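You operate a simulated robot arm through the tools that you are given. There is no shell and no other tool. Be economical: measure what you need, move in short steps, check, and stop when the job is done.

Carry out the task below with a simulated robot arm. There is one attempt and no reset: what you move stays moved.

TASK
Draw the band tight round the mitred frame on the red shelf.
Fine: slide both corner blocks in, set the pawl knob, work the ratchet lever to the green flag and no further, shelf back in. Where these are worked on the way, their far stop is far enough and under half their travel is too little: red shelf.
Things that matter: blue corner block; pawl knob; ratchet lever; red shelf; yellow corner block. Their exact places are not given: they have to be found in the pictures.

The check looks at the end state, three seconds after you hand in, the way a careful person would. Anything else that was tipped, shoved, dropped, spilled or broken makes it a failure.

THE ROBOT
A 6-joint arm with a two-finger parallel gripper on a trunk, on a base that drives. Base frame: it is fixed to the floor where the robot stands at the start and does not move with it; the origin is under the middle of the robot, x ahead of it, y to its left, z up. Units: mm, degrees, N and s.
With the tool pointing down near the work surface it reaches from about 280 to 800 mm from the robot's upright axis, wherever it stands. Its first joint turns from -166.0 to 166.0 degrees. Places, roughly: blue corner block [600, -200, 600]; pawl knob [900, -300, 600]; ratchet lever [700, -300, 700]; red shelf [700, -100, 600]; yellow corner block [600, 0, 600]. Payload 3.43 kg.
The TCP is the grasp point between the finger pads, 34 mm short of the fingertips. In the tool frame z runs along the fingers and y along their closing line. The gripper opens to 128 mm. The fingers are 24 mm wide and 12 mm thick; the gripper's body (48 by 130 mm) begins 96 mm behind the TCP.
Orientation is told as [roll, pitch, yaw] about the base's x, y, z axes, in that order, counted from this pose: with the fingers straight down and closing along the base's y, the tool's x points along the base's -x, its y along +y and its z along -z.

THE INTERFACE
- The arm moves only by the tool send_rows. Its argument "deltas" is a list of rows, each an object (a shift or turn left out is 0, a gripper value left out holds the last) with "delta_pos": the shift along the base's x, y, z in units of 40 mm (1.0 is 40 mm), a list of three; "rotation": the turn, a rotation vector about the base's x, y, z in units of 8 degrees (1.0 is 8 degrees), a list of three; "grip": the gripper command, from -1 (fully open) to 1 (shut), values between in proportion. In form: [{"delta_pos": [dx, dy, dz], "rotation": [rx, ry, rz], "grip": grip}, ...]. A call has 1 to 20 rows; each row shifts and turns the commanded pose from where the row before left it. A call with a number of a shift or a turn outside -1 to 1 is refused whole. Each row takes 0.2 s and may step no farther than 50 mm and 8.6 degrees from the row before; otherwise, or with a gripper value out of range, the whole call is refused. A pose out of reach is approached as far as the arm can. The call stops where the force on the tool passes 90 N (or 10 N more than at its start, if that is more) or the arm is blocked; 0.2 s more then pass. The fingers move at their own pace (about 45 mm/s each) and stop on an object; they squeeze with about 43 N. The grip force told is the motor's: it shows also when the fingers shut on nothing. Time passes only in rows, and 0.2 s behind the last, so rows that do not move let the fingers close. The reply holds the time, the measured pose of the TCP, the force on the tool along the base axes, the opening and the grip force, in the units named above and with some noise, with the torque about the TCP (base axes, N m) and any sound that the robot's microphone picked up.
- Cameras (640 x 400 px; columns grow to the right, rows downward): "scene" is now at [14.7, 140.1, 1499.2]; the picture's right is [-0.28, -0.96, 0.00], its down [-0.75, 0.22, -0.62] and it looks along [0.60, -0.17, -0.78] (base axes); focal length 279 px, centre (320, 200). "wrist" rides on the gripper at [76, -11, -160] in the tool frame; the picture's right is [0.15, 0.99, 0.00], its down [-0.88, 0.13, -0.46] and it looks along [-0.45, 0.07, 0.89] (tool axes); focal length 234 px, centre (320, 200).
- capture(camera): a new picture of that camera. No time passes.
- roll_base(legs): drives the robot by 1 to 6 legs, each [ahead, turn to the left] in mm and degrees, along the robot's own axes; the way and the turn of a leg run together, so that a leg with both is an arc; at most 1500 mm and 180 degrees a leg. The arm and the cameras ride along, it lands a little off, and it stops where it bumps. It gives what a move gives.
- head_to(pan, tilt): turns the head with the scene camera to pan (to the left, within 155 degrees either way) and tilt (down, from -29 to 69), counted from straight ahead of the robot. It gives what a move gives.
- locate(camera, pixels): for up to 12 pixels [column, row] of the newest picture of that camera ("zoom" is the newest enlarged one), the place [x, y, z] in the base frame of the surface seen there, good to about 3 mm. No time passes.
- close_up(camera, box): a new picture of the part [left, top, right, bottom] of that camera's present view, enlarged. No time passes.
- finish_job(): hands the job in; it is judged then, once.

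Work in short steps. Measure before you move; look again where a grasp or a placing could have gone wrong, and mend it. You have 80 turns and 60 pictures in all, those below and enlarged ones among them. Open the gripper and draw the arm clear of the work before you hand the job in, unless the task says otherwise; then end with one line.

The tools are called after "Request:" as a command line: name --argument value ..., lists and objects as JSON in quotes. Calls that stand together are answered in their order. send_rows: Moves the arm, as the interface text tells. Its arguments: {"type":"object","properties":{"deltas":{"type":"array","items":{"type":"object","properties":{"delta_pos":{"type":"array","items":{"type":"number"}},"rotation":{"type":"array","items":{"type":"number"}},"grip":{"type":"number"}}}}},"required":["deltas"]} The other tools are called the same way: roll_base (legs) drives the base; head_to (pan, tilt) turns the head that bears the scene camera; capture (camera) takes a picture; locate (camera, pixels) gives the place of the surface under pixels of a picture; close_up (camera, box) takes an enlarged picture of a part of a camera's view; finish_job () hands the job in.

At the start:

```text
time_s: 0.0
tcp_pos: [460.0, -44.6, 1012.5]
tool_rot: [0.0, 0.0, 0.1]
ft_force: [0.9, -0.5, -0.3]
torque: [0.03, 0.04, -0.05]
grip_width: 128.0
finger_force: 0.1
robot x, y, heading: [-3.1, 6.1, -0.1]
head pan, tilt: [-16.1, 51.4]
```

scene: 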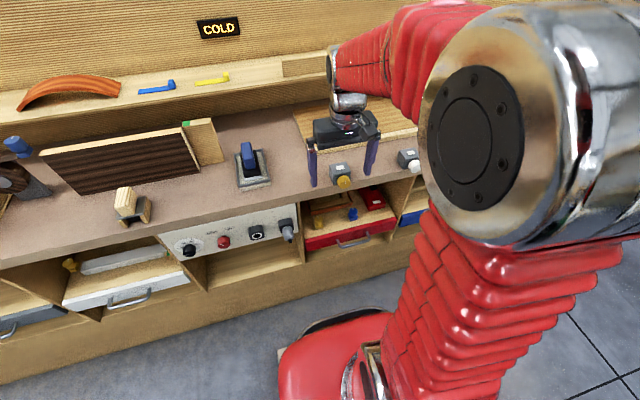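
wrist: 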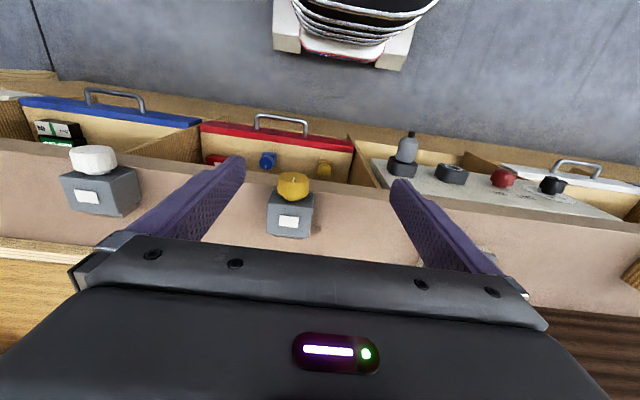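

The red shelf appears around (350,215) in the scene picture, with yellow and blue items inside; I enlarge that part and locate several points.

Request:
close_up --camera "scene" --box '[280, 150, 440, 260]'

Request:
close_up --camera "wrist" --box '[180, 90, 380, 215]'

```text
3.64 times, centred on (360, 205) of scene
```

zoom: 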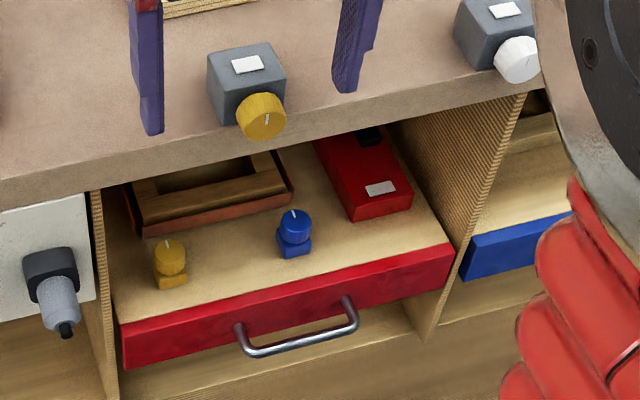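

```text
3.20 times, centred on (280, 152) of wrist
```

zoom: 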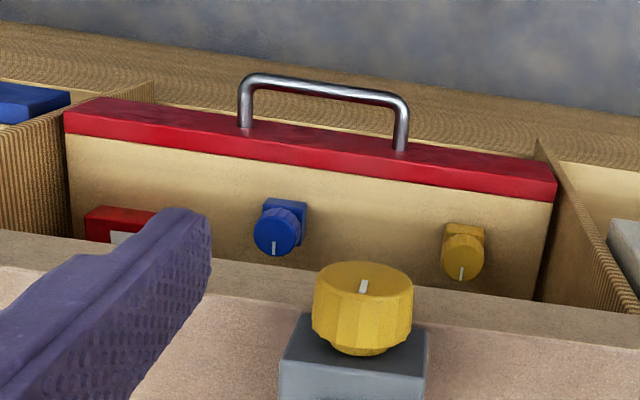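

The shelf is ajar; the handle is at about scene (353,243). I locate handle, shelf front, blocks, frame, ratchet.

Request:
close_up --camera "scene" --box '[280, 150, 440, 260]'

Request:
locate --camera "zoom" --pixels '[[250, 351], [300, 344], [352, 318], [125, 325], [450, 248], [170, 250], [293, 222], [380, 188], [215, 205], [90, 195], [520, 93], [360, 290]]'

```text
3.64 times, centred on (360, 205) of scene
```

zoom: 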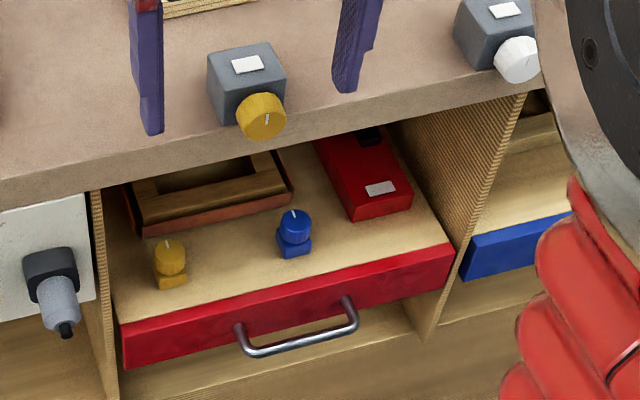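

```text
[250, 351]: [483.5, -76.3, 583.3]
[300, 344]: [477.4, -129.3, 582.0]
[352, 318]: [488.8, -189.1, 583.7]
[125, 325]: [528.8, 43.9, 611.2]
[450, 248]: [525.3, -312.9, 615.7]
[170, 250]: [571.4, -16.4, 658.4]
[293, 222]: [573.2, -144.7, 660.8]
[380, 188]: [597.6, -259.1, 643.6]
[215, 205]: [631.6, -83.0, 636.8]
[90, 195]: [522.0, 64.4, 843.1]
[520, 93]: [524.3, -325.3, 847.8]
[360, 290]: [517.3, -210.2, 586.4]
```

The shelf is shut (front at x≈517, handle bar at x≈480, z≈583). I back the base by 300 mm so there is room to draw it out.

Request:
roll_base --legs '[[-300, 0]]'

Request:
send_rows --deltas '[{"rotation": [0, 0, 1]}, {"rotation": [0, 0, 1]}, {"rotation": [0, 0, 1]}, {"rotation": [0, 0, 1]}, {"rotation": [0, 0, 1]}, {"rotation": [0, 0, 1]}, {"rotation": [0, 0, 1]}, {"rotation": [0, 0, 1]}, {"rotation": [0, 0, 1]}, {"rotation": [0, 0, 1]}, {"rotation": [0, 0, 1]}, {"rotation": [0, 0, 0.25]}, {"rotation": [0, -1, 0]}, {"rotation": [0, -1, 0]}, {"rotation": [0, -1, 0]}, {"rotation": [0, -1, 0]}, {"rotation": [0, -1, 0]}, {"rotation": [0, -1, 0]}]'

Request:
capture --camera "scene"

```text
time_s: 2.5
tcp_pos: [161.8, -41.5, 1013.1]
tool_rot: [-0.1, 0.0, 0.5]
ft_force: [0.0, -0.1, -0.4]
torque: [0.0, 0.01, -0.02]
grip_width: 128.0
finger_force: 0.1
robot x, y, heading: [-295.8, 0.3, 0.6]
head pan, tilt: [-16.1, 51.4]
```

```text
time_s: 6.3
tcp_pos: [162.2, -40.9, 1014.7]
tool_rot: [-45.8, 0.3, 90.7]
ft_force: [-0.4, -0.4, 0.7]
torque: [0.0, 0.05, -0.02]
grip_width: 128.2
finger_force: 0.0
robot x, y, heading: [-300.2, 3.6, 0.2]
head pan, tilt: [-16.1, 51.4]
```

```text
54 pictures are left
```

scene: 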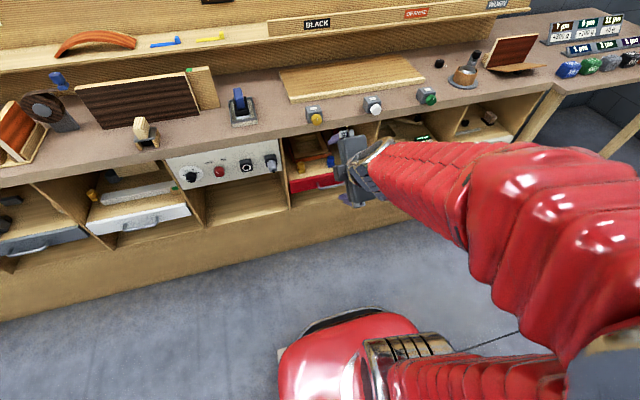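

Arm is clear at [162,-41,1014]; I pitch further to nearly horizontal and go to a pre-grasp in front of the handle at [390,-133,598].

Request:
send_rows --deltas '[{"rotation": [0, -1, 0], "grip": 0.2}, {"rotation": [0, -1, 0]}, {"rotation": [0, -1, 0]}, {"rotation": [0, -1, 0]}, {"delta_pos": [0.52, -0.21, -0.945]}, {"delta_pos": [0.52, -0.21, -0.945]}, {"delta_pos": [0.52, -0.21, -0.945]}, {"delta_pos": [0.52, -0.21, -0.945]}, {"delta_pos": [0.52, -0.21, -0.945]}, {"delta_pos": [0.52, -0.21, -0.945]}, {"delta_pos": [0.52, -0.21, -0.945]}, {"delta_pos": [0.52, -0.21, -0.945]}, {"delta_pos": [0.52, -0.21, -0.945]}, {"delta_pos": [0.52, -0.21, -0.945]}, {"delta_pos": [0.52, -0.21, -0.945]}]'

Request:
capture --camera "wrist"

```text
time_s: 9.5
tcp_pos: [151.7, -18.4, 1140.8]
tool_rot: [-64.9, 0.7, 89.5]
ft_force: [0.1, -0.3, 0.1]
torque: [0.03, -0.03, 0.0]
grip_width: 51.3
finger_force: 0.0
out of reach, approached as far as the arm can: row 1, 2, 3, 4, 5, 6, 7, 8, 9, 10, 11, 12, 13, 14, 15
robot x, y, heading: [-298.8, 4.0, 0.7]
head pan, tilt: [-16.1, 51.4]
```

```text
53 pictures are left
```

wrist: 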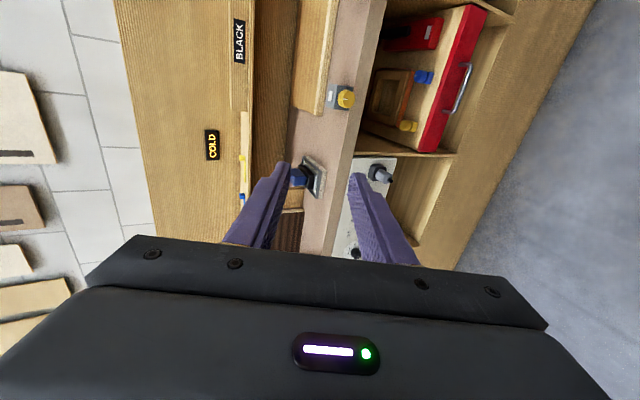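

The steep pitch was out of reach there. I pause a row to see where the command stands.

Request:
send_rows --deltas '[{"rotation": [0, 0, 0]}]'

```text
time_s: 9.9
tcp_pos: [150.0, -16.9, 1142.1]
tool_rot: [-65.0, 0.6, 89.6]
ft_force: [-0.1, 0.2, -0.1]
torque: [0.05, -0.01, 0.03]
grip_width: 51.3
finger_force: 0.1
robot x, y, heading: [-298.3, -1.9, 0.5]
head pan, tilt: [-16.1, 51.4]
```

The command restarts from the measured pose (65° tilt). I try going forward and down keeping this tilt.

Request:
send_rows --deltas '[{"delta_pos": [0.41, -0.207, -0.93]}, {"delta_pos": [0.41, -0.207, -0.93]}, {"delta_pos": [0.41, -0.207, -0.93]}, {"delta_pos": [0.41, -0.207, -0.93]}, {"delta_pos": [0.41, -0.207, -0.93]}, {"delta_pos": [0.41, -0.207, -0.93]}]'

```text
time_s: 11.3
tcp_pos: [150.9, -17.5, 1141.4]
tool_rot: [-65.0, 0.7, 89.6]
ft_force: [-0.4, 1.0, -0.6]
torque: [0.02, 0.0, 0.01]
grip_width: 51.3
finger_force: 0.0
out of reach, approached as far as the arm can: row 1, 2, 3, 4, 5, 6
robot x, y, heading: [-299.7, -0.2, 0.7]
head pan, tilt: [-16.1, 51.4]
```

A joint limit blocks it. I go back to about 33° tilt, then go forward-down.

Request:
send_rows --deltas '[{"rotation": [0, 1, 0]}, {"rotation": [0, 1, 0]}, {"rotation": [0, 1, 0]}, {"rotation": [0, 1, 0]}, {"delta_pos": [0.5, -0.2, -0.9]}, {"delta_pos": [0.5, -0.2, -0.9]}, {"delta_pos": [0.5, -0.2, -0.9]}, {"delta_pos": [0.5, -0.2, -0.9]}, {"delta_pos": [0.5, -0.2, -0.9]}, {"delta_pos": [0.5, -0.2, -0.9]}]'

```text
time_s: 13.5
tcp_pos: [274.2, -59.8, 924.8]
tool_rot: [-38.6, -0.7, 91.1]
ft_force: [-0.5, -0.2, -0.4]
torque: [0.0, 0.01, 0.0]
grip_width: 51.2
finger_force: 0.0
out of reach, approached as far as the arm can: row 1
robot x, y, heading: [-303.3, 3.3, 0.2]
head pan, tilt: [-16.1, 51.4]
```

It moves now. Continue to about [400,-133,660] keeping the tilt, then tilt a bit more as far as possible.

Request:
send_rows --deltas '[{"delta_pos": [0.35, -0.26, -0.945]}, {"delta_pos": [0.35, -0.26, -0.945]}, {"delta_pos": [0.35, -0.26, -0.945]}, {"delta_pos": [0.35, -0.26, -0.945]}, {"delta_pos": [0.35, -0.26, -0.945]}, {"delta_pos": [0.35, -0.26, -0.945]}, {"delta_pos": [0.35, -0.26, -0.945]}, {"rotation": [0, -1, 0]}, {"rotation": [0, -1, 0]}, {"rotation": [0, -1, 0]}]'

```text
time_s: 15.7
tcp_pos: [461.4, -127.1, 784.6]
tool_rot: [-37.8, -0.8, 91.2]
ft_force: [-0.3, 0.4, 0.5]
torque: [0.0, 0.0, 0.0]
grip_width: 50.9
finger_force: 0.1
out of reach, approached as far as the arm can: row 1, 2, 3, 4, 5, 6, 7, 8, 9, 10
robot x, y, heading: [-296.4, 0.8, 0.3]
head pan, tilt: [-16.1, 51.4]
```

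The wrist limits a forward tilt at low height. I'll use about 22° tilt: retract to x≈400, untilt, then roll the base ahead a little.

Request:
send_rows --deltas '[{"delta_pos": [-1, 0, 0.5]}, {"delta_pos": [-1, 0, 0.5]}, {"rotation": [0, 1, 0]}, {"rotation": [0, 1, 0]}, {"delta_pos": [-1, 0, 0]}, {"delta_pos": [0, 0, -1]}, {"delta_pos": [0, 0, -1]}, {"delta_pos": [0, 0, -1]}]'

```text
time_s: 17.5
tcp_pos: [360.9, -123.6, 722.8]
tool_rot: [-24.8, -1.6, 91.4]
ft_force: [0.1, -0.5, 0.3]
torque: [0.0, -0.01, -0.01]
grip_width: 50.9
finger_force: 0.0
out of reach, approached as far as the arm can: row 1, 2, 3
robot x, y, heading: [-296.9, 4.2, 0.3]
head pan, tilt: [-16.1, 51.4]
```

Now at [361,-124,723], tilt 25°. Lower another 80 mm and look with the wrist camera.

Request:
send_rows --deltas '[{"delta_pos": [0.4, -0.1, -1], "rotation": [0, 0.2, 0]}, {"delta_pos": [0.4, -0.1, -1], "rotation": [0, 0.2, 0]}]'

Request:
capture --camera "wrist"

```text
time_s: 18.1
tcp_pos: [391.4, -130.9, 646.0]
tool_rot: [-21.5, -1.9, 91.2]
ft_force: [-0.3, -0.2, 0.3]
torque: [0.02, -0.02, 0.02]
grip_width: 51.3
finger_force: 0.0
robot x, y, heading: [-299.5, 4.2, 0.3]
head pan, tilt: [-16.1, 51.4]
```

```text
52 pictures are left
```

wrist: 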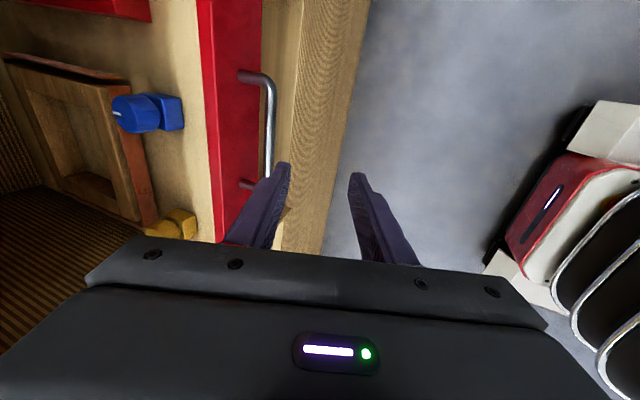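

The wrist picture shows the bar at col ~268, rows 90–185. I locate the bar and the front's face.

Request:
locate --camera "wrist" --pixels '[[270, 100], [269, 130], [267, 165], [244, 76], [246, 184], [235, 130], [205, 130], [262, 40], [290, 170], [355, 180], [160, 112], [180, 222]]'

```text
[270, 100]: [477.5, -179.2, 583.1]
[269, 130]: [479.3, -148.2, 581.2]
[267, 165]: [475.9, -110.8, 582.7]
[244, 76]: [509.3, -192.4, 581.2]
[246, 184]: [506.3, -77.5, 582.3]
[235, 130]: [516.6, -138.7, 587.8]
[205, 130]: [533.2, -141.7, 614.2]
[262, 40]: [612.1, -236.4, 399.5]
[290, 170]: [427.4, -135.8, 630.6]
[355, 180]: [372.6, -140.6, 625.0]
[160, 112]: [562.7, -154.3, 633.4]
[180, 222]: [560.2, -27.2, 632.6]
```

Bar outer face at x≈477, front face at x≈517. I move to [441,-134,640], then along the tool to hook the inner finger behind the bar.

Request:
send_rows --deltas '[{"delta_pos": [0.62, -0.04, -0.07]}, {"delta_pos": [0.62, -0.04, -0.07]}, {"delta_pos": [0, 0, 0]}]'

Request:
capture --camera "wrist"

```text
time_s: 18.9
tcp_pos: [439.8, -132.0, 638.0]
tool_rot: [-21.5, -1.8, 91.2]
ft_force: [-0.1, 0.1, -0.4]
torque: [-0.02, 0.04, 0.0]
grip_width: 51.4
finger_force: 0.0
robot x, y, heading: [-302.5, 1.9, 0.6]
head pan, tilt: [-16.1, 51.4]
```

```text
51 pictures are left
```

wrist: 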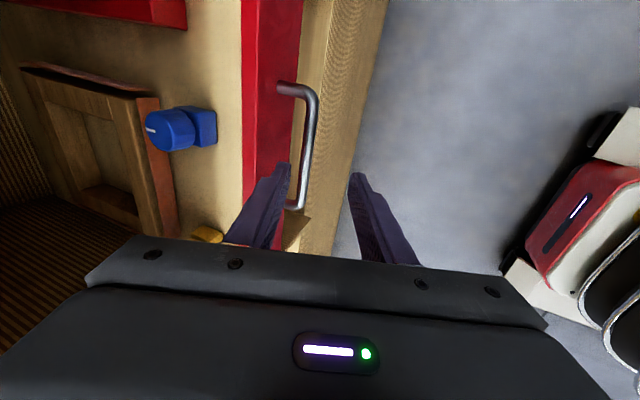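

The bar lies between the fingers; I push down along the tool axis.

Request:
send_rows --deltas '[{"delta_pos": [0.18, -0.03, -0.46]}, {"delta_pos": [0.18, -0.03, -0.46]}, {"delta_pos": [0.18, 0, -0.44]}, {"delta_pos": [0, 0, 0]}]'

Request:
capture --camera "wrist"

```text
time_s: 19.9
tcp_pos: [462.2, -135.6, 585.3]
tool_rot: [-21.5, -1.9, 91.2]
ft_force: [0.2, -0.4, -1.0]
torque: [-0.05, -0.03, 0.02]
grip_width: 51.3
finger_force: 0.0
robot x, y, heading: [-299.8, 4.0, 0.4]
head pan, tilt: [-16.1, 51.4]
```

```text
50 pictures are left
```

wrist: 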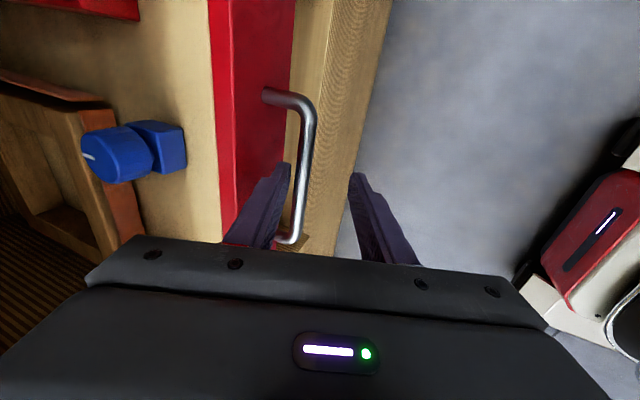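

The inner finger is behind the bar. I close the fingers on it, then draw back in -x.

Request:
send_rows --deltas '[{"grip": 1}, {"grip": 1}, {"grip": 1}, {"grip": 1}, {"delta_pos": [-0.5, 0, 0]}, {"delta_pos": [-0.5, 0, 0]}, {"delta_pos": [-0.5, 0, 0]}, {"delta_pos": [-0.5, 0, 0]}]'

```text
time_s: 21.7
tcp_pos: [381.4, -136.1, 586.0]
tool_rot: [-21.6, -1.8, 91.2]
ft_force: [3.1, 1.7, 21.3]
torque: [-0.1, -0.1, 0.35]
grip_width: 12.0
finger_force: 45.2
robot x, y, heading: [-298.4, 1.3, 0.4]
head pan, tilt: [-16.1, 51.4]
```

Gripped (12 mm) and the shelf follows. Pull another 240 mm in small rows.

Request:
send_rows --deltas '[{"delta_pos": [-0.6, 0, 0]}, {"delta_pos": [-0.6, 0, 0]}, {"delta_pos": [-0.6, 0, 0]}, {"delta_pos": [-0.6, 0, 0]}, {"delta_pos": [-0.6, 0, 0]}, {"delta_pos": [-0.6, 0, 0]}, {"delta_pos": [-0.6, 0, 0]}, {"delta_pos": [-0.6, 0, 0]}, {"delta_pos": [-0.6, 0, 0]}, {"delta_pos": [-0.6, 0, 0]}]'

Request:
capture --camera "scene"

```text
time_s: 23.9
tcp_pos: [290.5, -161.9, 673.3]
tool_rot: [-20.4, -1.8, 91.2]
ft_force: [0.1, 0.0, 0.1]
torque: [0.01, -0.02, 0.0]
grip_width: 0.3
finger_force: 33.1
out of reach, approached as far as the arm can: row 2, 3, 4, 5, 6, 7, 8, 9, 10
robot x, y, heading: [-296.3, 2.2, 0.2]
head pan, tilt: [-16.1, 51.4]
```

```text
49 pictures are left
```

scene: 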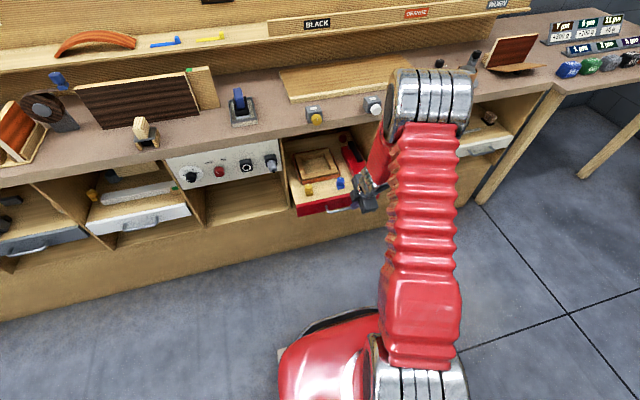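

The tilted tool ran out of reach and slipped off; the shelf is now partly out. With the shelf clear of the bench edge I can use a vertical tool: untilt, then look again.

Request:
send_rows --deltas '[{"rotation": [0, 0.85, 0], "grip": 0.3}, {"rotation": [0, 0.85, 0]}, {"rotation": [0, 0.85, 0]}, {"delta_pos": [0, 0.4, 0]}, {"delta_pos": [0, 0.4, 0]}]'

Request:
capture --camera "wrist"

```text
time_s: 25.1
tcp_pos: [291.3, -128.9, 672.3]
tool_rot: [-1.1, -2.2, 90.5]
ft_force: [0.2, 0.5, -1.0]
torque: [-0.01, -0.01, -0.01]
grip_width: 44.7
finger_force: 0.0
robot x, y, heading: [-297.8, 2.0, 0.2]
head pan, tilt: [-16.1, 51.4]
```

```text
48 pictures are left
```

wrist: 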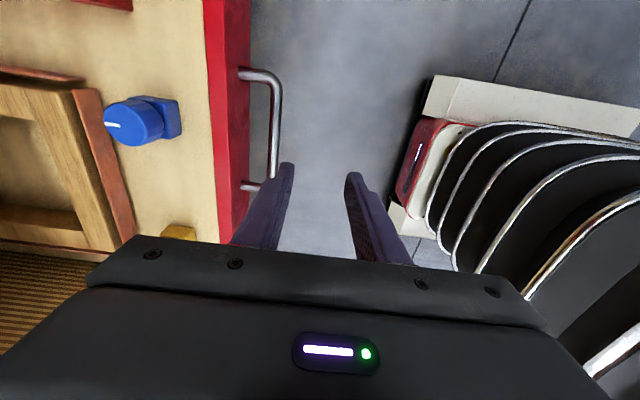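

Request:
locate --camera "wrist" --pixels '[[276, 100], [276, 130], [273, 165], [240, 74], [243, 186], [236, 130], [246, 130], [205, 60], [110, 180]]'

```text
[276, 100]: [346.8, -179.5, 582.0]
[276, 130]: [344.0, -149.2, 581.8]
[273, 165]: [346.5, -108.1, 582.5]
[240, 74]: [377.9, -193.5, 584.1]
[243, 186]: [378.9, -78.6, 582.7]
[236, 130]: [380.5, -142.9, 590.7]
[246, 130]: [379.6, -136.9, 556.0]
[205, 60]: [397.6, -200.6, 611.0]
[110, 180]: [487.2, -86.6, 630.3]
```

Bar now at x≈345–356, front face x≈380. I place the TCP at x=339 (inner finger mid-gap), lower to z≈588, close.

Request:
send_rows --deltas '[{"delta_pos": [0.6, 0, 0]}, {"delta_pos": [0.6, -0.1, 0]}, {"delta_pos": [0, 0, 0]}, {"delta_pos": [0, 0, -0.7]}, {"delta_pos": [0, 0, -0.7]}, {"delta_pos": [0, 0, -0.7]}, {"grip": 1}, {"grip": 1}, {"grip": 1}, {"grip": 1}]'

```text
time_s: 27.3
tcp_pos: [337.5, -134.9, 587.7]
tool_rot: [-1.1, -2.1, 90.5]
ft_force: [3.2, -0.9, 1.1]
torque: [-0.17, -0.05, 0.62]
grip_width: 11.9
finger_force: 45.6
robot x, y, heading: [-300.1, 2.1, 0.6]
head pan, tilt: [-16.1, 51.4]
```

Gripped at 12 mm. Pull back 200 mm more.

Request:
send_rows --deltas '[{"delta_pos": [-0.5, 0, 0]}, {"delta_pos": [-0.5, 0, 0]}, {"delta_pos": [-0.5, 0, 0]}, {"delta_pos": [-0.5, 0, 0]}, {"delta_pos": [-0.5, 0, 0]}, {"delta_pos": [-0.5, 0, 0]}, {"delta_pos": [-0.5, 0, 0]}, {"delta_pos": [-0.5, 0, 0]}, {"delta_pos": [-0.5, 0, 0]}, {"delta_pos": [-0.5, 0, 0]}]'

Request:
capture --camera "scene"

```text
time_s: 29.3
tcp_pos: [181.1, -132.4, 592.9]
tool_rot: [-3.0, -1.4, 90.9]
ft_force: [18.3, 3.6, -37.7]
torque: [-0.02, -0.23, 0.11]
grip_width: 11.8
finger_force: 45.3
robot x, y, heading: [-297.0, -2.3, 0.4]
head pan, tilt: [-16.1, 51.4]
stopped in row 10: the force on the tool passed its limit at 111 N (the readings are from after the stop); the commanded pose is now the measured one
```

```text
47 pictures are left
```

scene: 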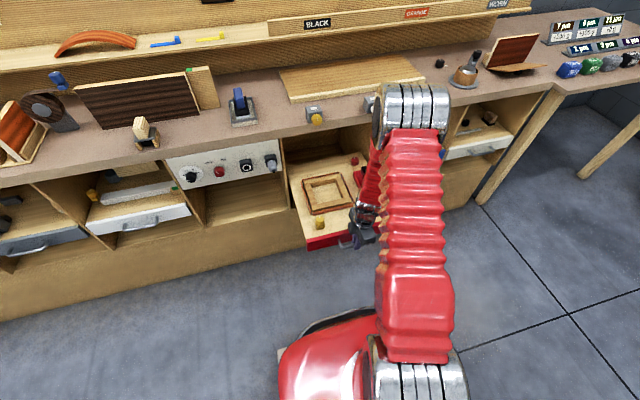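

Hard stop reached: shelf is fully out (bar at x≈181). Release, raise straight up and swing the arm aside to look.

Request:
send_rows --deltas '[{"grip": 0.4}, {"grip": 0.4}, {"grip": 0.4}, {"delta_pos": [0, 0, 1]}, {"delta_pos": [0, 0, 1]}, {"delta_pos": [0, 0, 1]}, {"delta_pos": [0, 0, 1]}, {"delta_pos": [0, 0, 1]}, {"delta_pos": [0, 0, 1]}, {"delta_pos": [0, 0, 1]}, {"delta_pos": [0, 0, 1]}, {"delta_pos": [0, 0, 1]}, {"delta_pos": [0, 0, 1]}]'

Request:
capture --camera "scene"

Request:
capture --camera "wrist"

```text
time_s: 32.1
tcp_pos: [177.5, -132.8, 993.0]
tool_rot: [-2.7, -1.6, 90.8]
ft_force: [-0.3, -0.7, 0.1]
torque: [0.03, -0.02, -0.02]
grip_width: 38.3
finger_force: 0.1
robot x, y, heading: [-303.4, 4.0, 0.4]
head pan, tilt: [-16.1, 51.4]
```

```text
46 pictures are left
```

scene: 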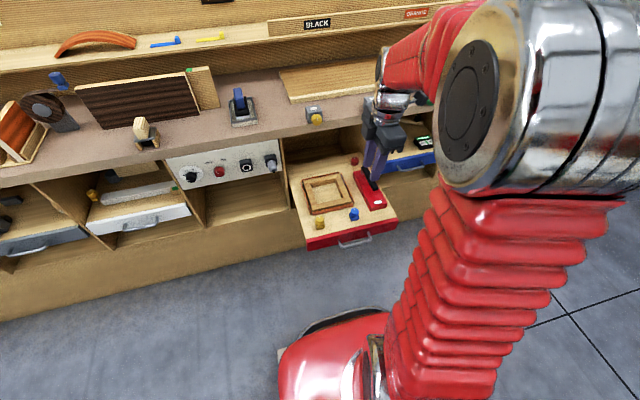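

```text
45 pictures are left
```

wrist: 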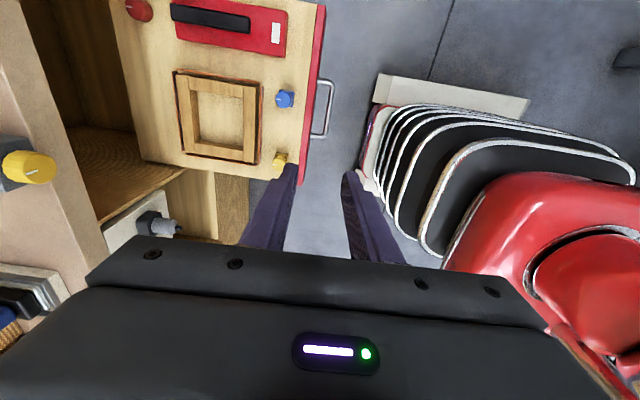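

The shelf content is visible. I shift the arm to -y to centre the shelf in the wrist view and enlarge.

Request:
send_rows --deltas '[{"delta_pos": [0.8, -0.8, 0]}, {"delta_pos": [0.8, -0.8, 0]}, {"delta_pos": [0.5, -0.8, 0]}, {"delta_pos": [0, -0.8, 0]}]'

Request:
close_up --camera "wrist" --box '[60, 0, 380, 200]'

Request:
close_up --camera "scene" --box '[270, 140, 430, 260]'

```text
time_s: 33.1
tcp_pos: [261.3, -259.7, 993.9]
tool_rot: [-2.8, -1.5, 90.8]
ft_force: [0.0, 0.8, -0.5]
torque: [-0.01, -0.03, -0.01]
grip_width: 38.4
finger_force: 0.0
robot x, y, heading: [-298.9, -1.3, 0.3]
head pan, tilt: [-16.1, 51.4]
```

```text
2.00 times, centred on (220, 100) of wrist
```

zoom: 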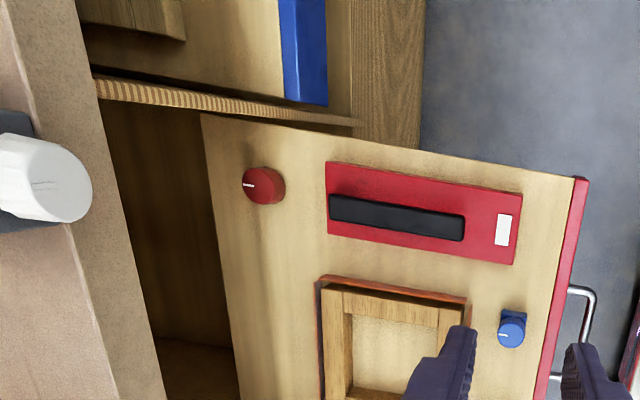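

```text
3.33 times, centred on (350, 200) of scene
```

zoom: 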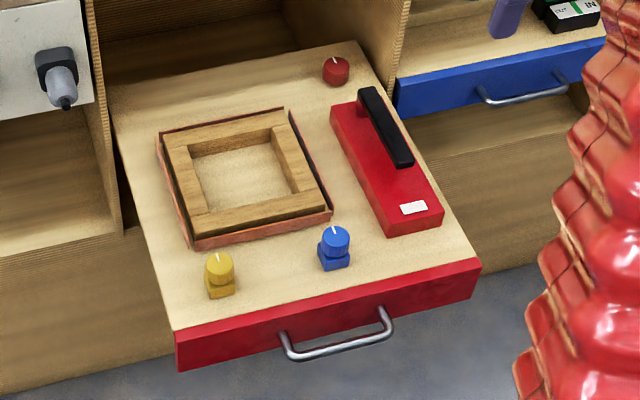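

Frame, two blocks in front of it, red knob at the back right and a red ratchet with a black lever. I locate the parts.

Request:
locate --camera "zoom" --pixels '[[218, 268], [220, 292], [336, 238], [336, 262], [335, 74], [368, 93], [405, 160], [385, 180], [415, 208], [170, 240], [335, 215], [285, 110]]'

Request:
capture --camera "wrist"

Request:
locate --camera "wrist" --pixels '[[190, 92], [226, 100], [245, 117], [290, 119], [227, 84], [311, 115], [315, 165], [320, 160], [225, 145], [290, 155]]'

```text
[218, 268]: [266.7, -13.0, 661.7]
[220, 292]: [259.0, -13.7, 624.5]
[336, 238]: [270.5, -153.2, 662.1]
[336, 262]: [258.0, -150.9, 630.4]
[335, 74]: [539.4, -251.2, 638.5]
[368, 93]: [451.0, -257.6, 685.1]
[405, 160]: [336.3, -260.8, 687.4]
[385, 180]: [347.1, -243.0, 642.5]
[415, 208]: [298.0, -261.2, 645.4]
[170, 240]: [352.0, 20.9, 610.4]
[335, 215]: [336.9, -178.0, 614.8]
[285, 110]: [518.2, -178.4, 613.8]
```

```text
42 pictures are left
```

wrist: 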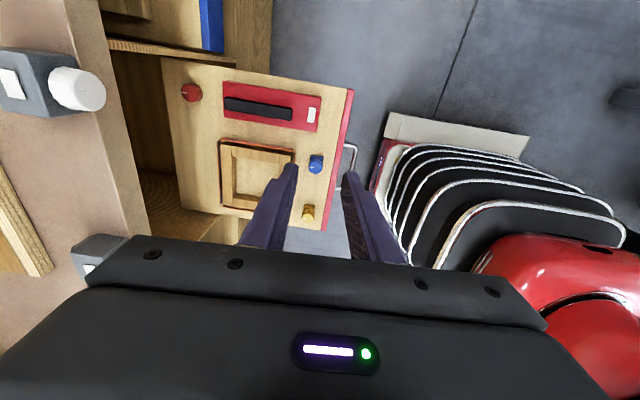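

```text
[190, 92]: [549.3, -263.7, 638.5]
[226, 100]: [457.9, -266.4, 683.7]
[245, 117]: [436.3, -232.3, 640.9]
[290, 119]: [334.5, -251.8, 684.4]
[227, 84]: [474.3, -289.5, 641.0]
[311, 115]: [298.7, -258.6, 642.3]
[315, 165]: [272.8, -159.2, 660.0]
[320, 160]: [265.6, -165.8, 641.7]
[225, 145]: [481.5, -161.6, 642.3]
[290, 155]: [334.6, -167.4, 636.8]
```

I look closer at the ratchet with its lever and at the knob.

Request:
close_up --camera "scene" --box '[340, 150, 410, 215]'

Request:
close_up --camera "wrist" --box '[170, 65, 340, 150]'

```text
6.15 times, centred on (375, 182) of scene
```

zoom: 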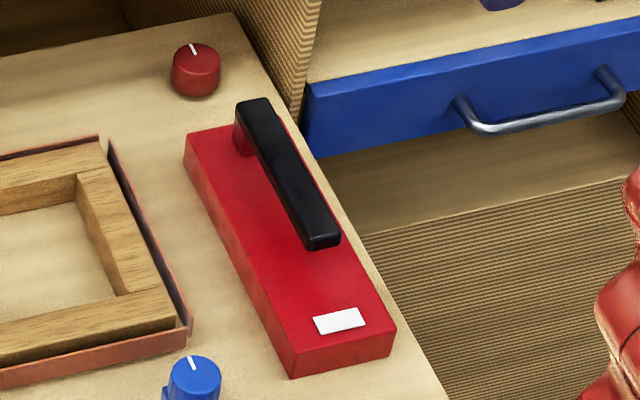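

```text
3.76 times, centred on (255, 108) of wrist
```

zoom: 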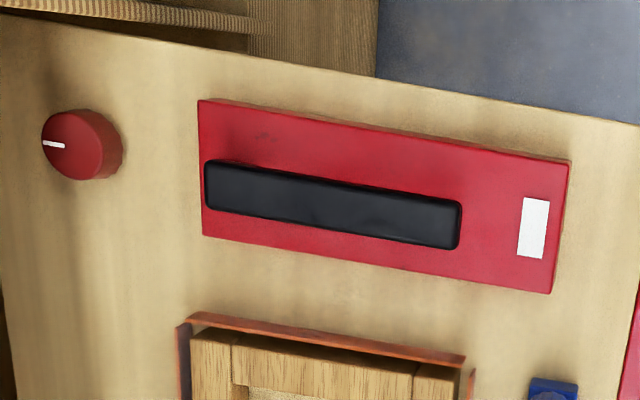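

The lever is a bar on a red post at the back end, free end to the front. Now I look closely at the two blocks.

Request:
close_up --camera "scene" --box '[305, 195, 375, 240]'

Request:
locate --camera "zoom" --pixels '[[50, 120], [345, 20], [130, 190], [135, 250], [135, 275], [440, 135], [440, 165], [440, 195], [100, 320], [520, 30], [395, 105], [475, 175]]'

```text
8.89 times, centred on (340, 218) of scene
```

zoom: 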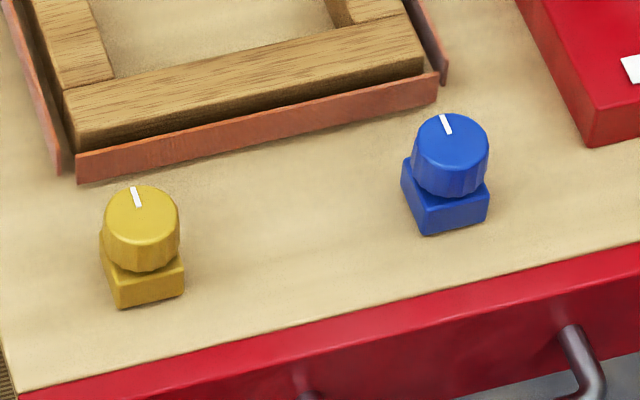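

```text
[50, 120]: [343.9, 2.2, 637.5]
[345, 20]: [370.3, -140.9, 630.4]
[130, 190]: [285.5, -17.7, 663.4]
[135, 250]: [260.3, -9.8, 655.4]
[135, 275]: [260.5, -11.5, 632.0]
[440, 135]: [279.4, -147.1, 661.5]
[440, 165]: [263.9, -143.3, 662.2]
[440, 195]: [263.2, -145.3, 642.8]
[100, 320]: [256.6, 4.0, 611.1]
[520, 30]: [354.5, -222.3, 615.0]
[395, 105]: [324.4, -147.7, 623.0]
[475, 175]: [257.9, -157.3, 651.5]
```

Blocks: blue at y≈-147, yellow at y≈-12, back faces x≈255, base top z≈632, floor z≈611. I push with closed fingers from the front in +x, blue first.

Request:
send_rows --deltas '[{"delta_pos": [-0.4, 0.94, -0.9], "grip": 1}, {"delta_pos": [-0.4, 0.94, -0.9]}, {"delta_pos": [0, 0.94, -0.9]}, {"delta_pos": [0, 0, -1]}, {"delta_pos": [0, 0, -1]}, {"delta_pos": [0, 0, -1]}, {"delta_pos": [0, 0, -1]}, {"delta_pos": [0, 0, -0.9]}, {"delta_pos": [0, 0, -0.75]}, {"delta_pos": [0, 0, 0]}]'

Request:
capture --camera "wrist"

```text
refused: row 1 steps farther than a row can; nothing moved
```

```text
38 pictures are left
```

wrist: 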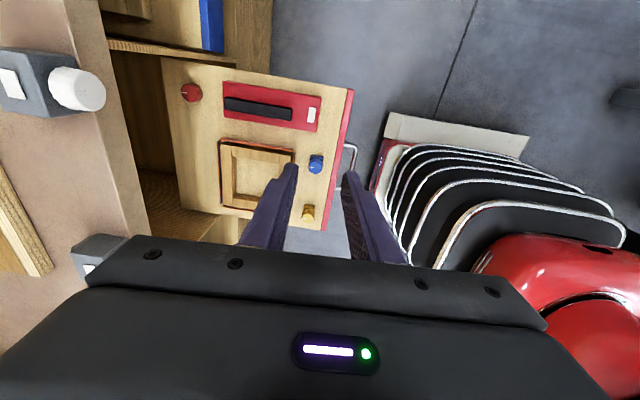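

Step too long; resend with shorter steps.

Request:
send_rows --deltas '[{"delta_pos": [-0.3, 0.7, -0.7], "grip": 1}, {"delta_pos": [-0.3, 0.7, -0.7]}, {"delta_pos": [-0.2, 0.7, -0.7]}, {"delta_pos": [0, 0.7, -0.7]}, {"delta_pos": [0, 0, -1]}, {"delta_pos": [0, 0, -1]}, {"delta_pos": [0, 0, -1]}, {"delta_pos": [0, 0, -1]}, {"delta_pos": [0, 0, -1]}, {"delta_pos": [0, 0, -0.6]}, {"delta_pos": [0, 0, 0]}]'

Request:
capture --camera "wrist"

```text
time_s: 35.5
tcp_pos: [231.5, -148.3, 658.3]
tool_rot: [-2.8, -1.5, 90.8]
ft_force: [0.8, -0.5, -0.6]
torque: [0.01, -0.02, -0.01]
grip_width: 0.0
finger_force: 33.3
robot x, y, heading: [-297.7, 0.8, 0.5]
head pan, tilt: [-16.1, 51.4]
```

```text
37 pictures are left
```

wrist: 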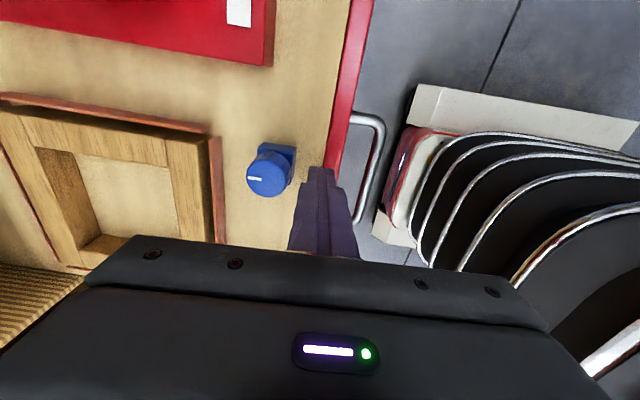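

Finger tip is at (322,172), block base at (280,158). I check their places before pushing.

Request:
locate --camera "wrist" --pixels '[[292, 148], [265, 178], [293, 170], [322, 175], [215, 170], [330, 130]]'

```text
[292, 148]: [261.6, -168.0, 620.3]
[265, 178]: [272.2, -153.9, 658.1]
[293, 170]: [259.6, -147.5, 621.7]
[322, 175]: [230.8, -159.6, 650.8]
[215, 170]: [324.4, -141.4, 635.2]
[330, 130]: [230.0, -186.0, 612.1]
```

Block centre is at y≈-153; shift 5 mm and push +x by 30 mm in 6 mm steps.

Request:
send_rows --deltas '[{"delta_pos": [0, -0.12, 0]}, {"delta_pos": [0.15, 0, 0]}, {"delta_pos": [0.15, 0, 0]}, {"delta_pos": [0.15, 0, 0]}, {"delta_pos": [0.15, 0, 0]}, {"delta_pos": [0.15, 0, 0]}]'

Request:
capture --camera "wrist"

```text
time_s: 36.9
tcp_pos: [261.1, -155.1, 659.4]
tool_rot: [-2.8, -1.5, 90.8]
ft_force: [-0.4, 0.5, -0.8]
torque: [0.02, 0.01, -0.03]
grip_width: 0.0
finger_force: 33.1
robot x, y, heading: [-300.1, -0.6, 0.2]
head pan, tilt: [-16.1, 51.4]
```

```text
36 pictures are left
```

wrist: 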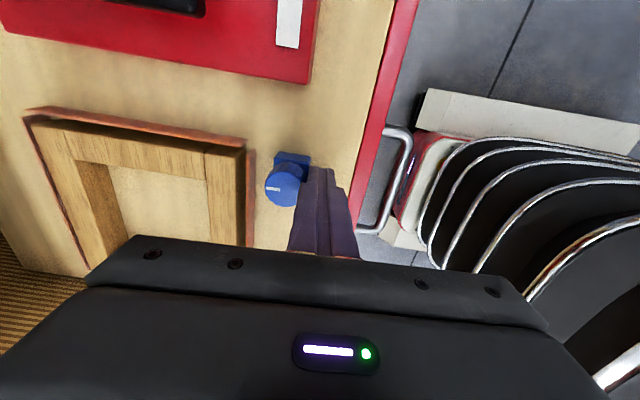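

Request:
locate --camera "wrist" --pixels '[[280, 190], [309, 162], [250, 170], [366, 130], [276, 157], [390, 128]]'

```text
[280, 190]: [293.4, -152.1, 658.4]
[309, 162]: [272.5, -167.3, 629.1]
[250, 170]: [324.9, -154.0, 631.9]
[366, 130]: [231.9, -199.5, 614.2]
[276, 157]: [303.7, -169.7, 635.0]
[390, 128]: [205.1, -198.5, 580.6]
```

The block slides (now ~18 mm); the shelf stays. Gap to the band ≈20 mm. Continue in 4 mm steps.

Request:
send_rows --deltas '[{"delta_pos": [0.1, 0, 0]}, {"delta_pos": [0.1, 0, 0]}, {"delta_pos": [0.1, 0, 0]}, {"delta_pos": [0.1, 0, 0]}, {"delta_pos": [0.1, 0, 0]}, {"delta_pos": [0, 0, 0]}]'

Request:
capture --camera "wrist"

Request:
locate --camera "wrist" --pixels '[[280, 190], [250, 170], [366, 130], [276, 157], [390, 128]]'

```text
time_s: 38.3
tcp_pos: [281.0, -154.1, 657.3]
tool_rot: [-2.8, -1.5, 90.8]
ft_force: [0.3, 0.5, -1.5]
torque: [0.0, -0.02, 0.0]
grip_width: 0.1
finger_force: 33.1
robot x, y, heading: [-299.7, 0.1, 0.3]
head pan, tilt: [-16.1, 51.4]
```

```text
35 pictures are left
```

wrist: 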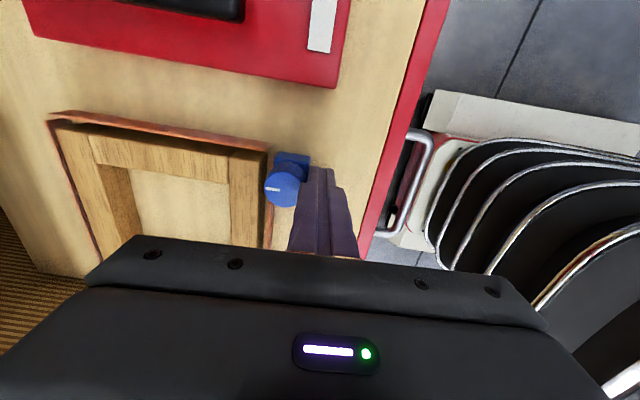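

```text
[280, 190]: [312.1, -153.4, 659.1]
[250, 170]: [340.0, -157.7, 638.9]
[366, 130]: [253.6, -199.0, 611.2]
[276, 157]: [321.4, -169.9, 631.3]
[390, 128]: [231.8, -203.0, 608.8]
```

Nearly at the band; push 8 mm more in 2 mm steps watching the force.

Request:
send_rows --deltas '[{"delta_pos": [0.05, 0, 0]}, {"delta_pos": [0.05, 0, 0]}, {"delta_pos": [0.05, 0, 0]}, {"delta_pos": [0.05, 0, 0]}]'

Request:
capture --camera "wrist"

Request:
locate --camera "wrist" --pixels '[[280, 190], [268, 155], [270, 165], [366, 130], [390, 128]]'

```text
time_s: 39.3
tcp_pos: [286.0, -154.2, 658.6]
tool_rot: [-2.6, -1.5, 90.8]
ft_force: [-11.0, -3.3, 5.9]
torque: [-0.04, 0.22, -0.07]
grip_width: 0.2
finger_force: 33.0
robot x, y, heading: [-298.6, 2.9, 0.6]
head pan, tilt: [-16.1, 51.4]
```

```text
34 pictures are left
```

wrist: 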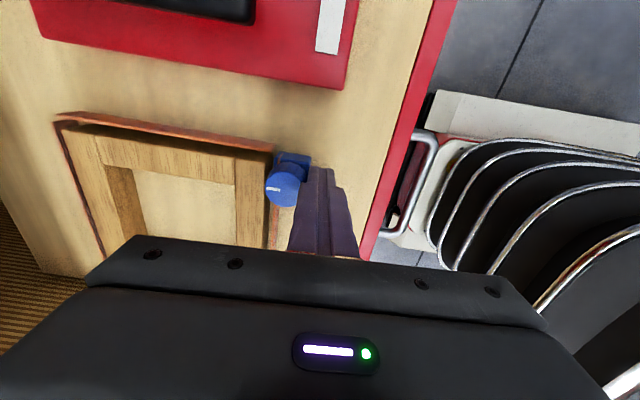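

```text
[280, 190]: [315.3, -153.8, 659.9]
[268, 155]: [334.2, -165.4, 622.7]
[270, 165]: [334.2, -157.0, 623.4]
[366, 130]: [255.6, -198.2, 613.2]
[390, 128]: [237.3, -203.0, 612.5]
```

Resistance (11 N) at x≈286: blue block is home against the band. Back off, go sideways to the yellow block.

Request:
send_rows --deltas '[{"delta_pos": [-0.7, 0, 0]}, {"delta_pos": [-0.7, 0, 0]}, {"delta_pos": [0, 0.88, 0]}, {"delta_pos": [0, 0.88, 0]}, {"delta_pos": [0, 0.88, 0]}, {"delta_pos": [0, 0.8, 0]}, {"delta_pos": [0, 0, 0]}]'

Request:
capture --camera "wrist"

Request:
locate --camera "wrist" --pixels '[[268, 178], [285, 155], [293, 165], [322, 175]]'

```text
time_s: 40.9
tcp_pos: [233.1, -16.8, 658.9]
tool_rot: [-2.8, -1.5, 90.8]
ft_force: [-0.8, -0.2, 0.2]
torque: [-0.01, 0.01, -0.02]
grip_width: 0.0
finger_force: 33.0
robot x, y, heading: [-300.6, 1.7, 0.5]
head pan, tilt: [-16.1, 51.4]
```

```text
33 pictures are left
```

wrist: 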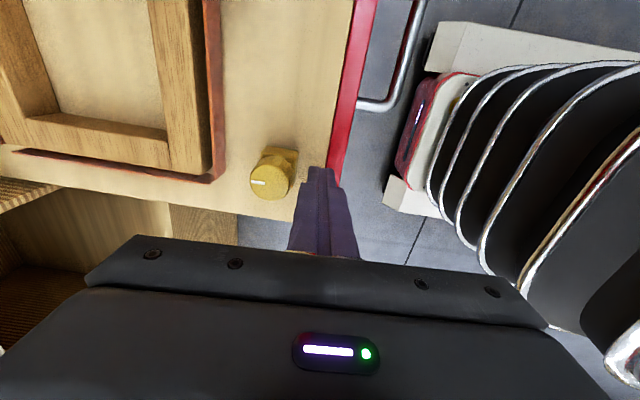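

```text
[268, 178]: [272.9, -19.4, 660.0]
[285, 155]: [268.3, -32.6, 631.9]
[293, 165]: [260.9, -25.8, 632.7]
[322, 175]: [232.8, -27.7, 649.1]
```

Aligned with the yellow block (centre y≈-18). Push +x, the same way, to x≈281 then in fine steps.

Request:
send_rows --deltas '[{"delta_pos": [0.2, 0, 0]}, {"delta_pos": [0.2, 0, 0]}, {"delta_pos": [0.2, 0, 0]}, {"delta_pos": [0.2, 0, 0]}, {"delta_pos": [0.2, 0, 0]}, {"delta_pos": [0.15, 0, 0]}, {"delta_pos": [0.07, 0, 0]}, {"delta_pos": [0.05, 0, 0]}, {"delta_pos": [0.05, 0, 0]}]'

Request:
capture --camera "wrist"

Request:
locate --camera "wrist" --pixels '[[282, 190], [276, 155], [270, 165], [340, 250], [390, 128]]'

```text
time_s: 42.9
tcp_pos: [284.8, -15.8, 657.6]
tool_rot: [-2.9, -1.5, 90.8]
ft_force: [-2.9, -0.3, 2.7]
torque: [-0.01, 0.05, 0.0]
grip_width: 0.0
finger_force: 33.3
robot x, y, heading: [-302.3, 1.3, 0.3]
head pan, tilt: [-16.1, 51.4]
```

```text
32 pictures are left
```

wrist: 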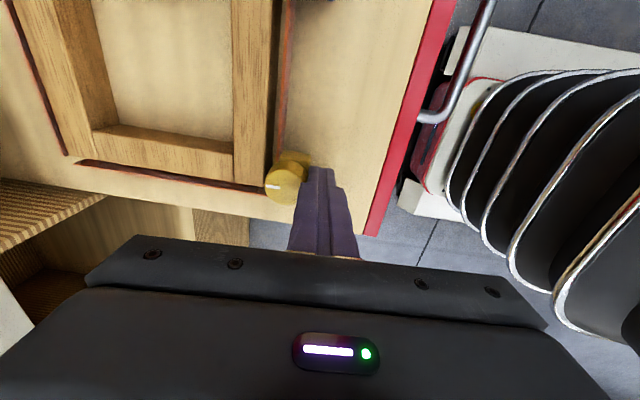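

```text
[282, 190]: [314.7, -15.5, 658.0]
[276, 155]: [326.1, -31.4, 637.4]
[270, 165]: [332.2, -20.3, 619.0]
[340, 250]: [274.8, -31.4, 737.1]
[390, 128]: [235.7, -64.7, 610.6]
```

Contact just felt; 3 mm more to seat it like the blue one.

Request:
send_rows --deltas '[{"delta_pos": [0.04, 0, 0]}, {"delta_pos": [0.04, 0, 0]}]'

```text
time_s: 43.5
tcp_pos: [286.2, -16.5, 657.1]
tool_rot: [-2.6, -1.5, 90.8]
ft_force: [-12.6, 1.3, 0.8]
torque: [0.01, 0.3, -0.04]
grip_width: 0.0
finger_force: 33.1
robot x, y, heading: [-299.4, 4.9, 0.4]
head pan, tilt: [-16.1, 51.4]
```

Yellow is seated (12.6 N). Now back off, go up, turn the tool to yaw 0 and move to near [400,-257,800] to view the knob.

Request:
send_rows --deltas '[{"delta_pos": [-0.7, 0, 0]}, {"delta_pos": [-0.2, 0, 0.9]}, {"delta_pos": [0, 0, 1]}, {"delta_pos": [0, 0, 1]}, {"delta_pos": [0, 0, 1], "rotation": [0, 0, -1]}, {"delta_pos": [0, -0.6, 0.7], "rotation": [0, 0, -1]}, {"delta_pos": [0, -0.7, 0], "rotation": [0, 0, -1]}, {"delta_pos": [0, -0.7, 0], "rotation": [0, 0, -1]}, {"delta_pos": [0, -0.7, 0], "rotation": [0, 0, -1]}, {"delta_pos": [0.3, -0.7, 0], "rotation": [0, 0, -1]}, {"delta_pos": [0.3, -0.7, 0], "rotation": [0, 0, -1]}, {"delta_pos": [0.3, -0.7, 0], "rotation": [0, 0, -1]}, {"delta_pos": [0.3, -0.7, 0], "rotation": [0, 0, -1]}, {"delta_pos": [0.5, -0.5, 0], "rotation": [0, 0, -1]}, {"delta_pos": [0.5, 0, 0], "rotation": [0, 0, -1]}, {"delta_pos": [0.5, 0, 0], "rotation": [0, 0, -0.3]}, {"grip": 0.1}, {"delta_pos": [0, 0, 0]}]'

Request:
capture --camera "wrist"

```text
time_s: 47.3
tcp_pos: [361.3, -257.3, 842.7]
tool_rot: [-2.8, -1.4, 0.5]
ft_force: [-0.3, -0.5, -0.3]
torque: [0.0, 0.01, 0.01]
grip_width: 50.2
finger_force: 0.1
robot x, y, heading: [-297.6, 1.2, 0.1]
head pan, tilt: [-16.1, 51.4]
```

```text
31 pictures are left
```

wrist: 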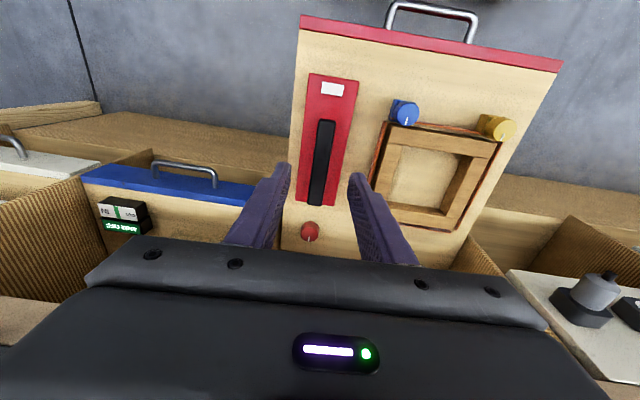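

The knob is at (310,232), between the fingers. Enlarge the knob and measure it with the bench edge.

Request:
close_up --camera "wrist" --box '[270, 190, 350, 250]'

Request:
locate --camera "wrist" --pixels '[[310, 230], [303, 232], [317, 232], [311, 224], [318, 200], [325, 125]]'

Request:
capture --camera "scene"

Request:
locate --camera "scene" --pixels '[[300, 136], [300, 130], [300, 140], [330, 130], [345, 160]]'

```text
6.67 times, centred on (310, 220) of wrist
```

zoom: 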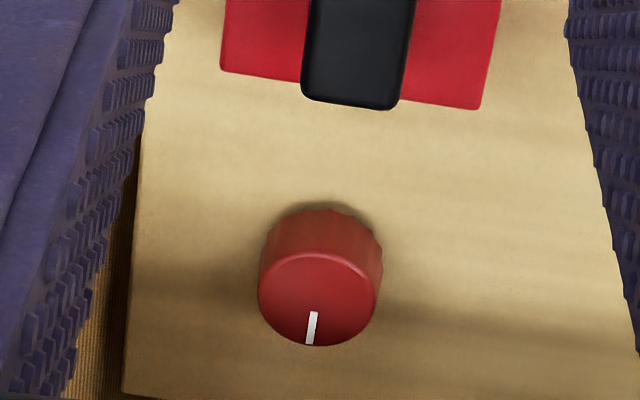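

```text
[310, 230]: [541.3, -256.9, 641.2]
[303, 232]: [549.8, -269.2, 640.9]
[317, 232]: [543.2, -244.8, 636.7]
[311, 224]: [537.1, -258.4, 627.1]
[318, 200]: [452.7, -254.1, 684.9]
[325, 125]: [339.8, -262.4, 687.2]
```

```text
29 pictures are left
```

scene: 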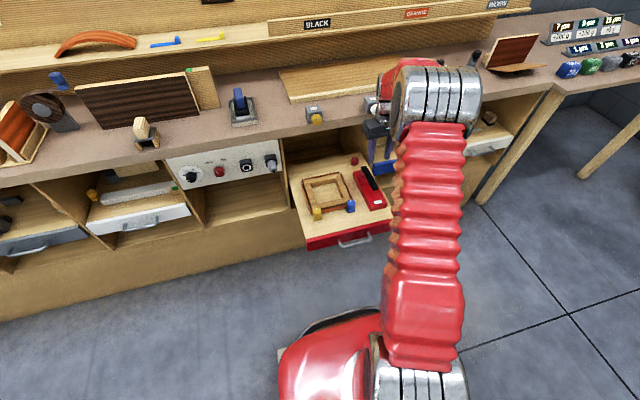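

```text
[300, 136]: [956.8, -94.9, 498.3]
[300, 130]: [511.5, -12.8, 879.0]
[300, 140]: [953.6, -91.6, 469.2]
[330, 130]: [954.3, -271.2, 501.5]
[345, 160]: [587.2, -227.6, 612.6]
```

Knob centre ≈[548,-257], z 612–640, just under the bench edge. I tilt ~32° forward and move to a stand-off point along the tool axis at [490,-257,728].

Request:
send_rows --deltas '[{"rotation": [0.35, -1, 0]}, {"rotation": [0, -1, 0]}, {"rotation": [0, -0.9, 0]}, {"rotation": [0, -0.9, 0]}, {"delta_pos": [0.65, 0, -0.57]}, {"delta_pos": [0.65, 0, -0.57]}, {"delta_pos": [0.65, 0, -0.57]}, {"delta_pos": [0.65, 0, -0.57]}, {"delta_pos": [0.6, 0, -0.57]}]'

Request:
capture --camera "wrist"

```text
time_s: 49.3
tcp_pos: [487.1, -257.4, 728.4]
tool_rot: [0.0, -31.8, 0.2]
ft_force: [0.5, -0.5, 0.8]
torque: [0.02, -0.01, 0.03]
grip_width: 57.6
finger_force: 0.1
robot x, y, heading: [-298.9, 4.0, 0.2]
head pan, tilt: [-16.1, 51.4]
```

```text
28 pictures are left
```

wrist: 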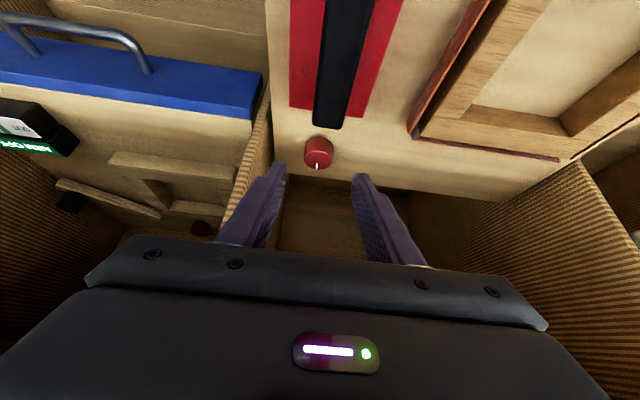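

Reached with tilt 32°. Re-measure knob and wall.

Request:
locate --camera "wrist" --pixels '[[318, 158], [305, 152], [333, 152], [319, 140], [318, 170], [270, 130], [264, 140], [256, 120]]'

```text
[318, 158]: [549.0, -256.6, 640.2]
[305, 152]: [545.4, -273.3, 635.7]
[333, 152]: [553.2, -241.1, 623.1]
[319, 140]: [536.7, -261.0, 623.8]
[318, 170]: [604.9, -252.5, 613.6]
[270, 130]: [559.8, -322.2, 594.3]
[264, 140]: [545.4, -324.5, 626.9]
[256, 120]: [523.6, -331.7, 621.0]
```

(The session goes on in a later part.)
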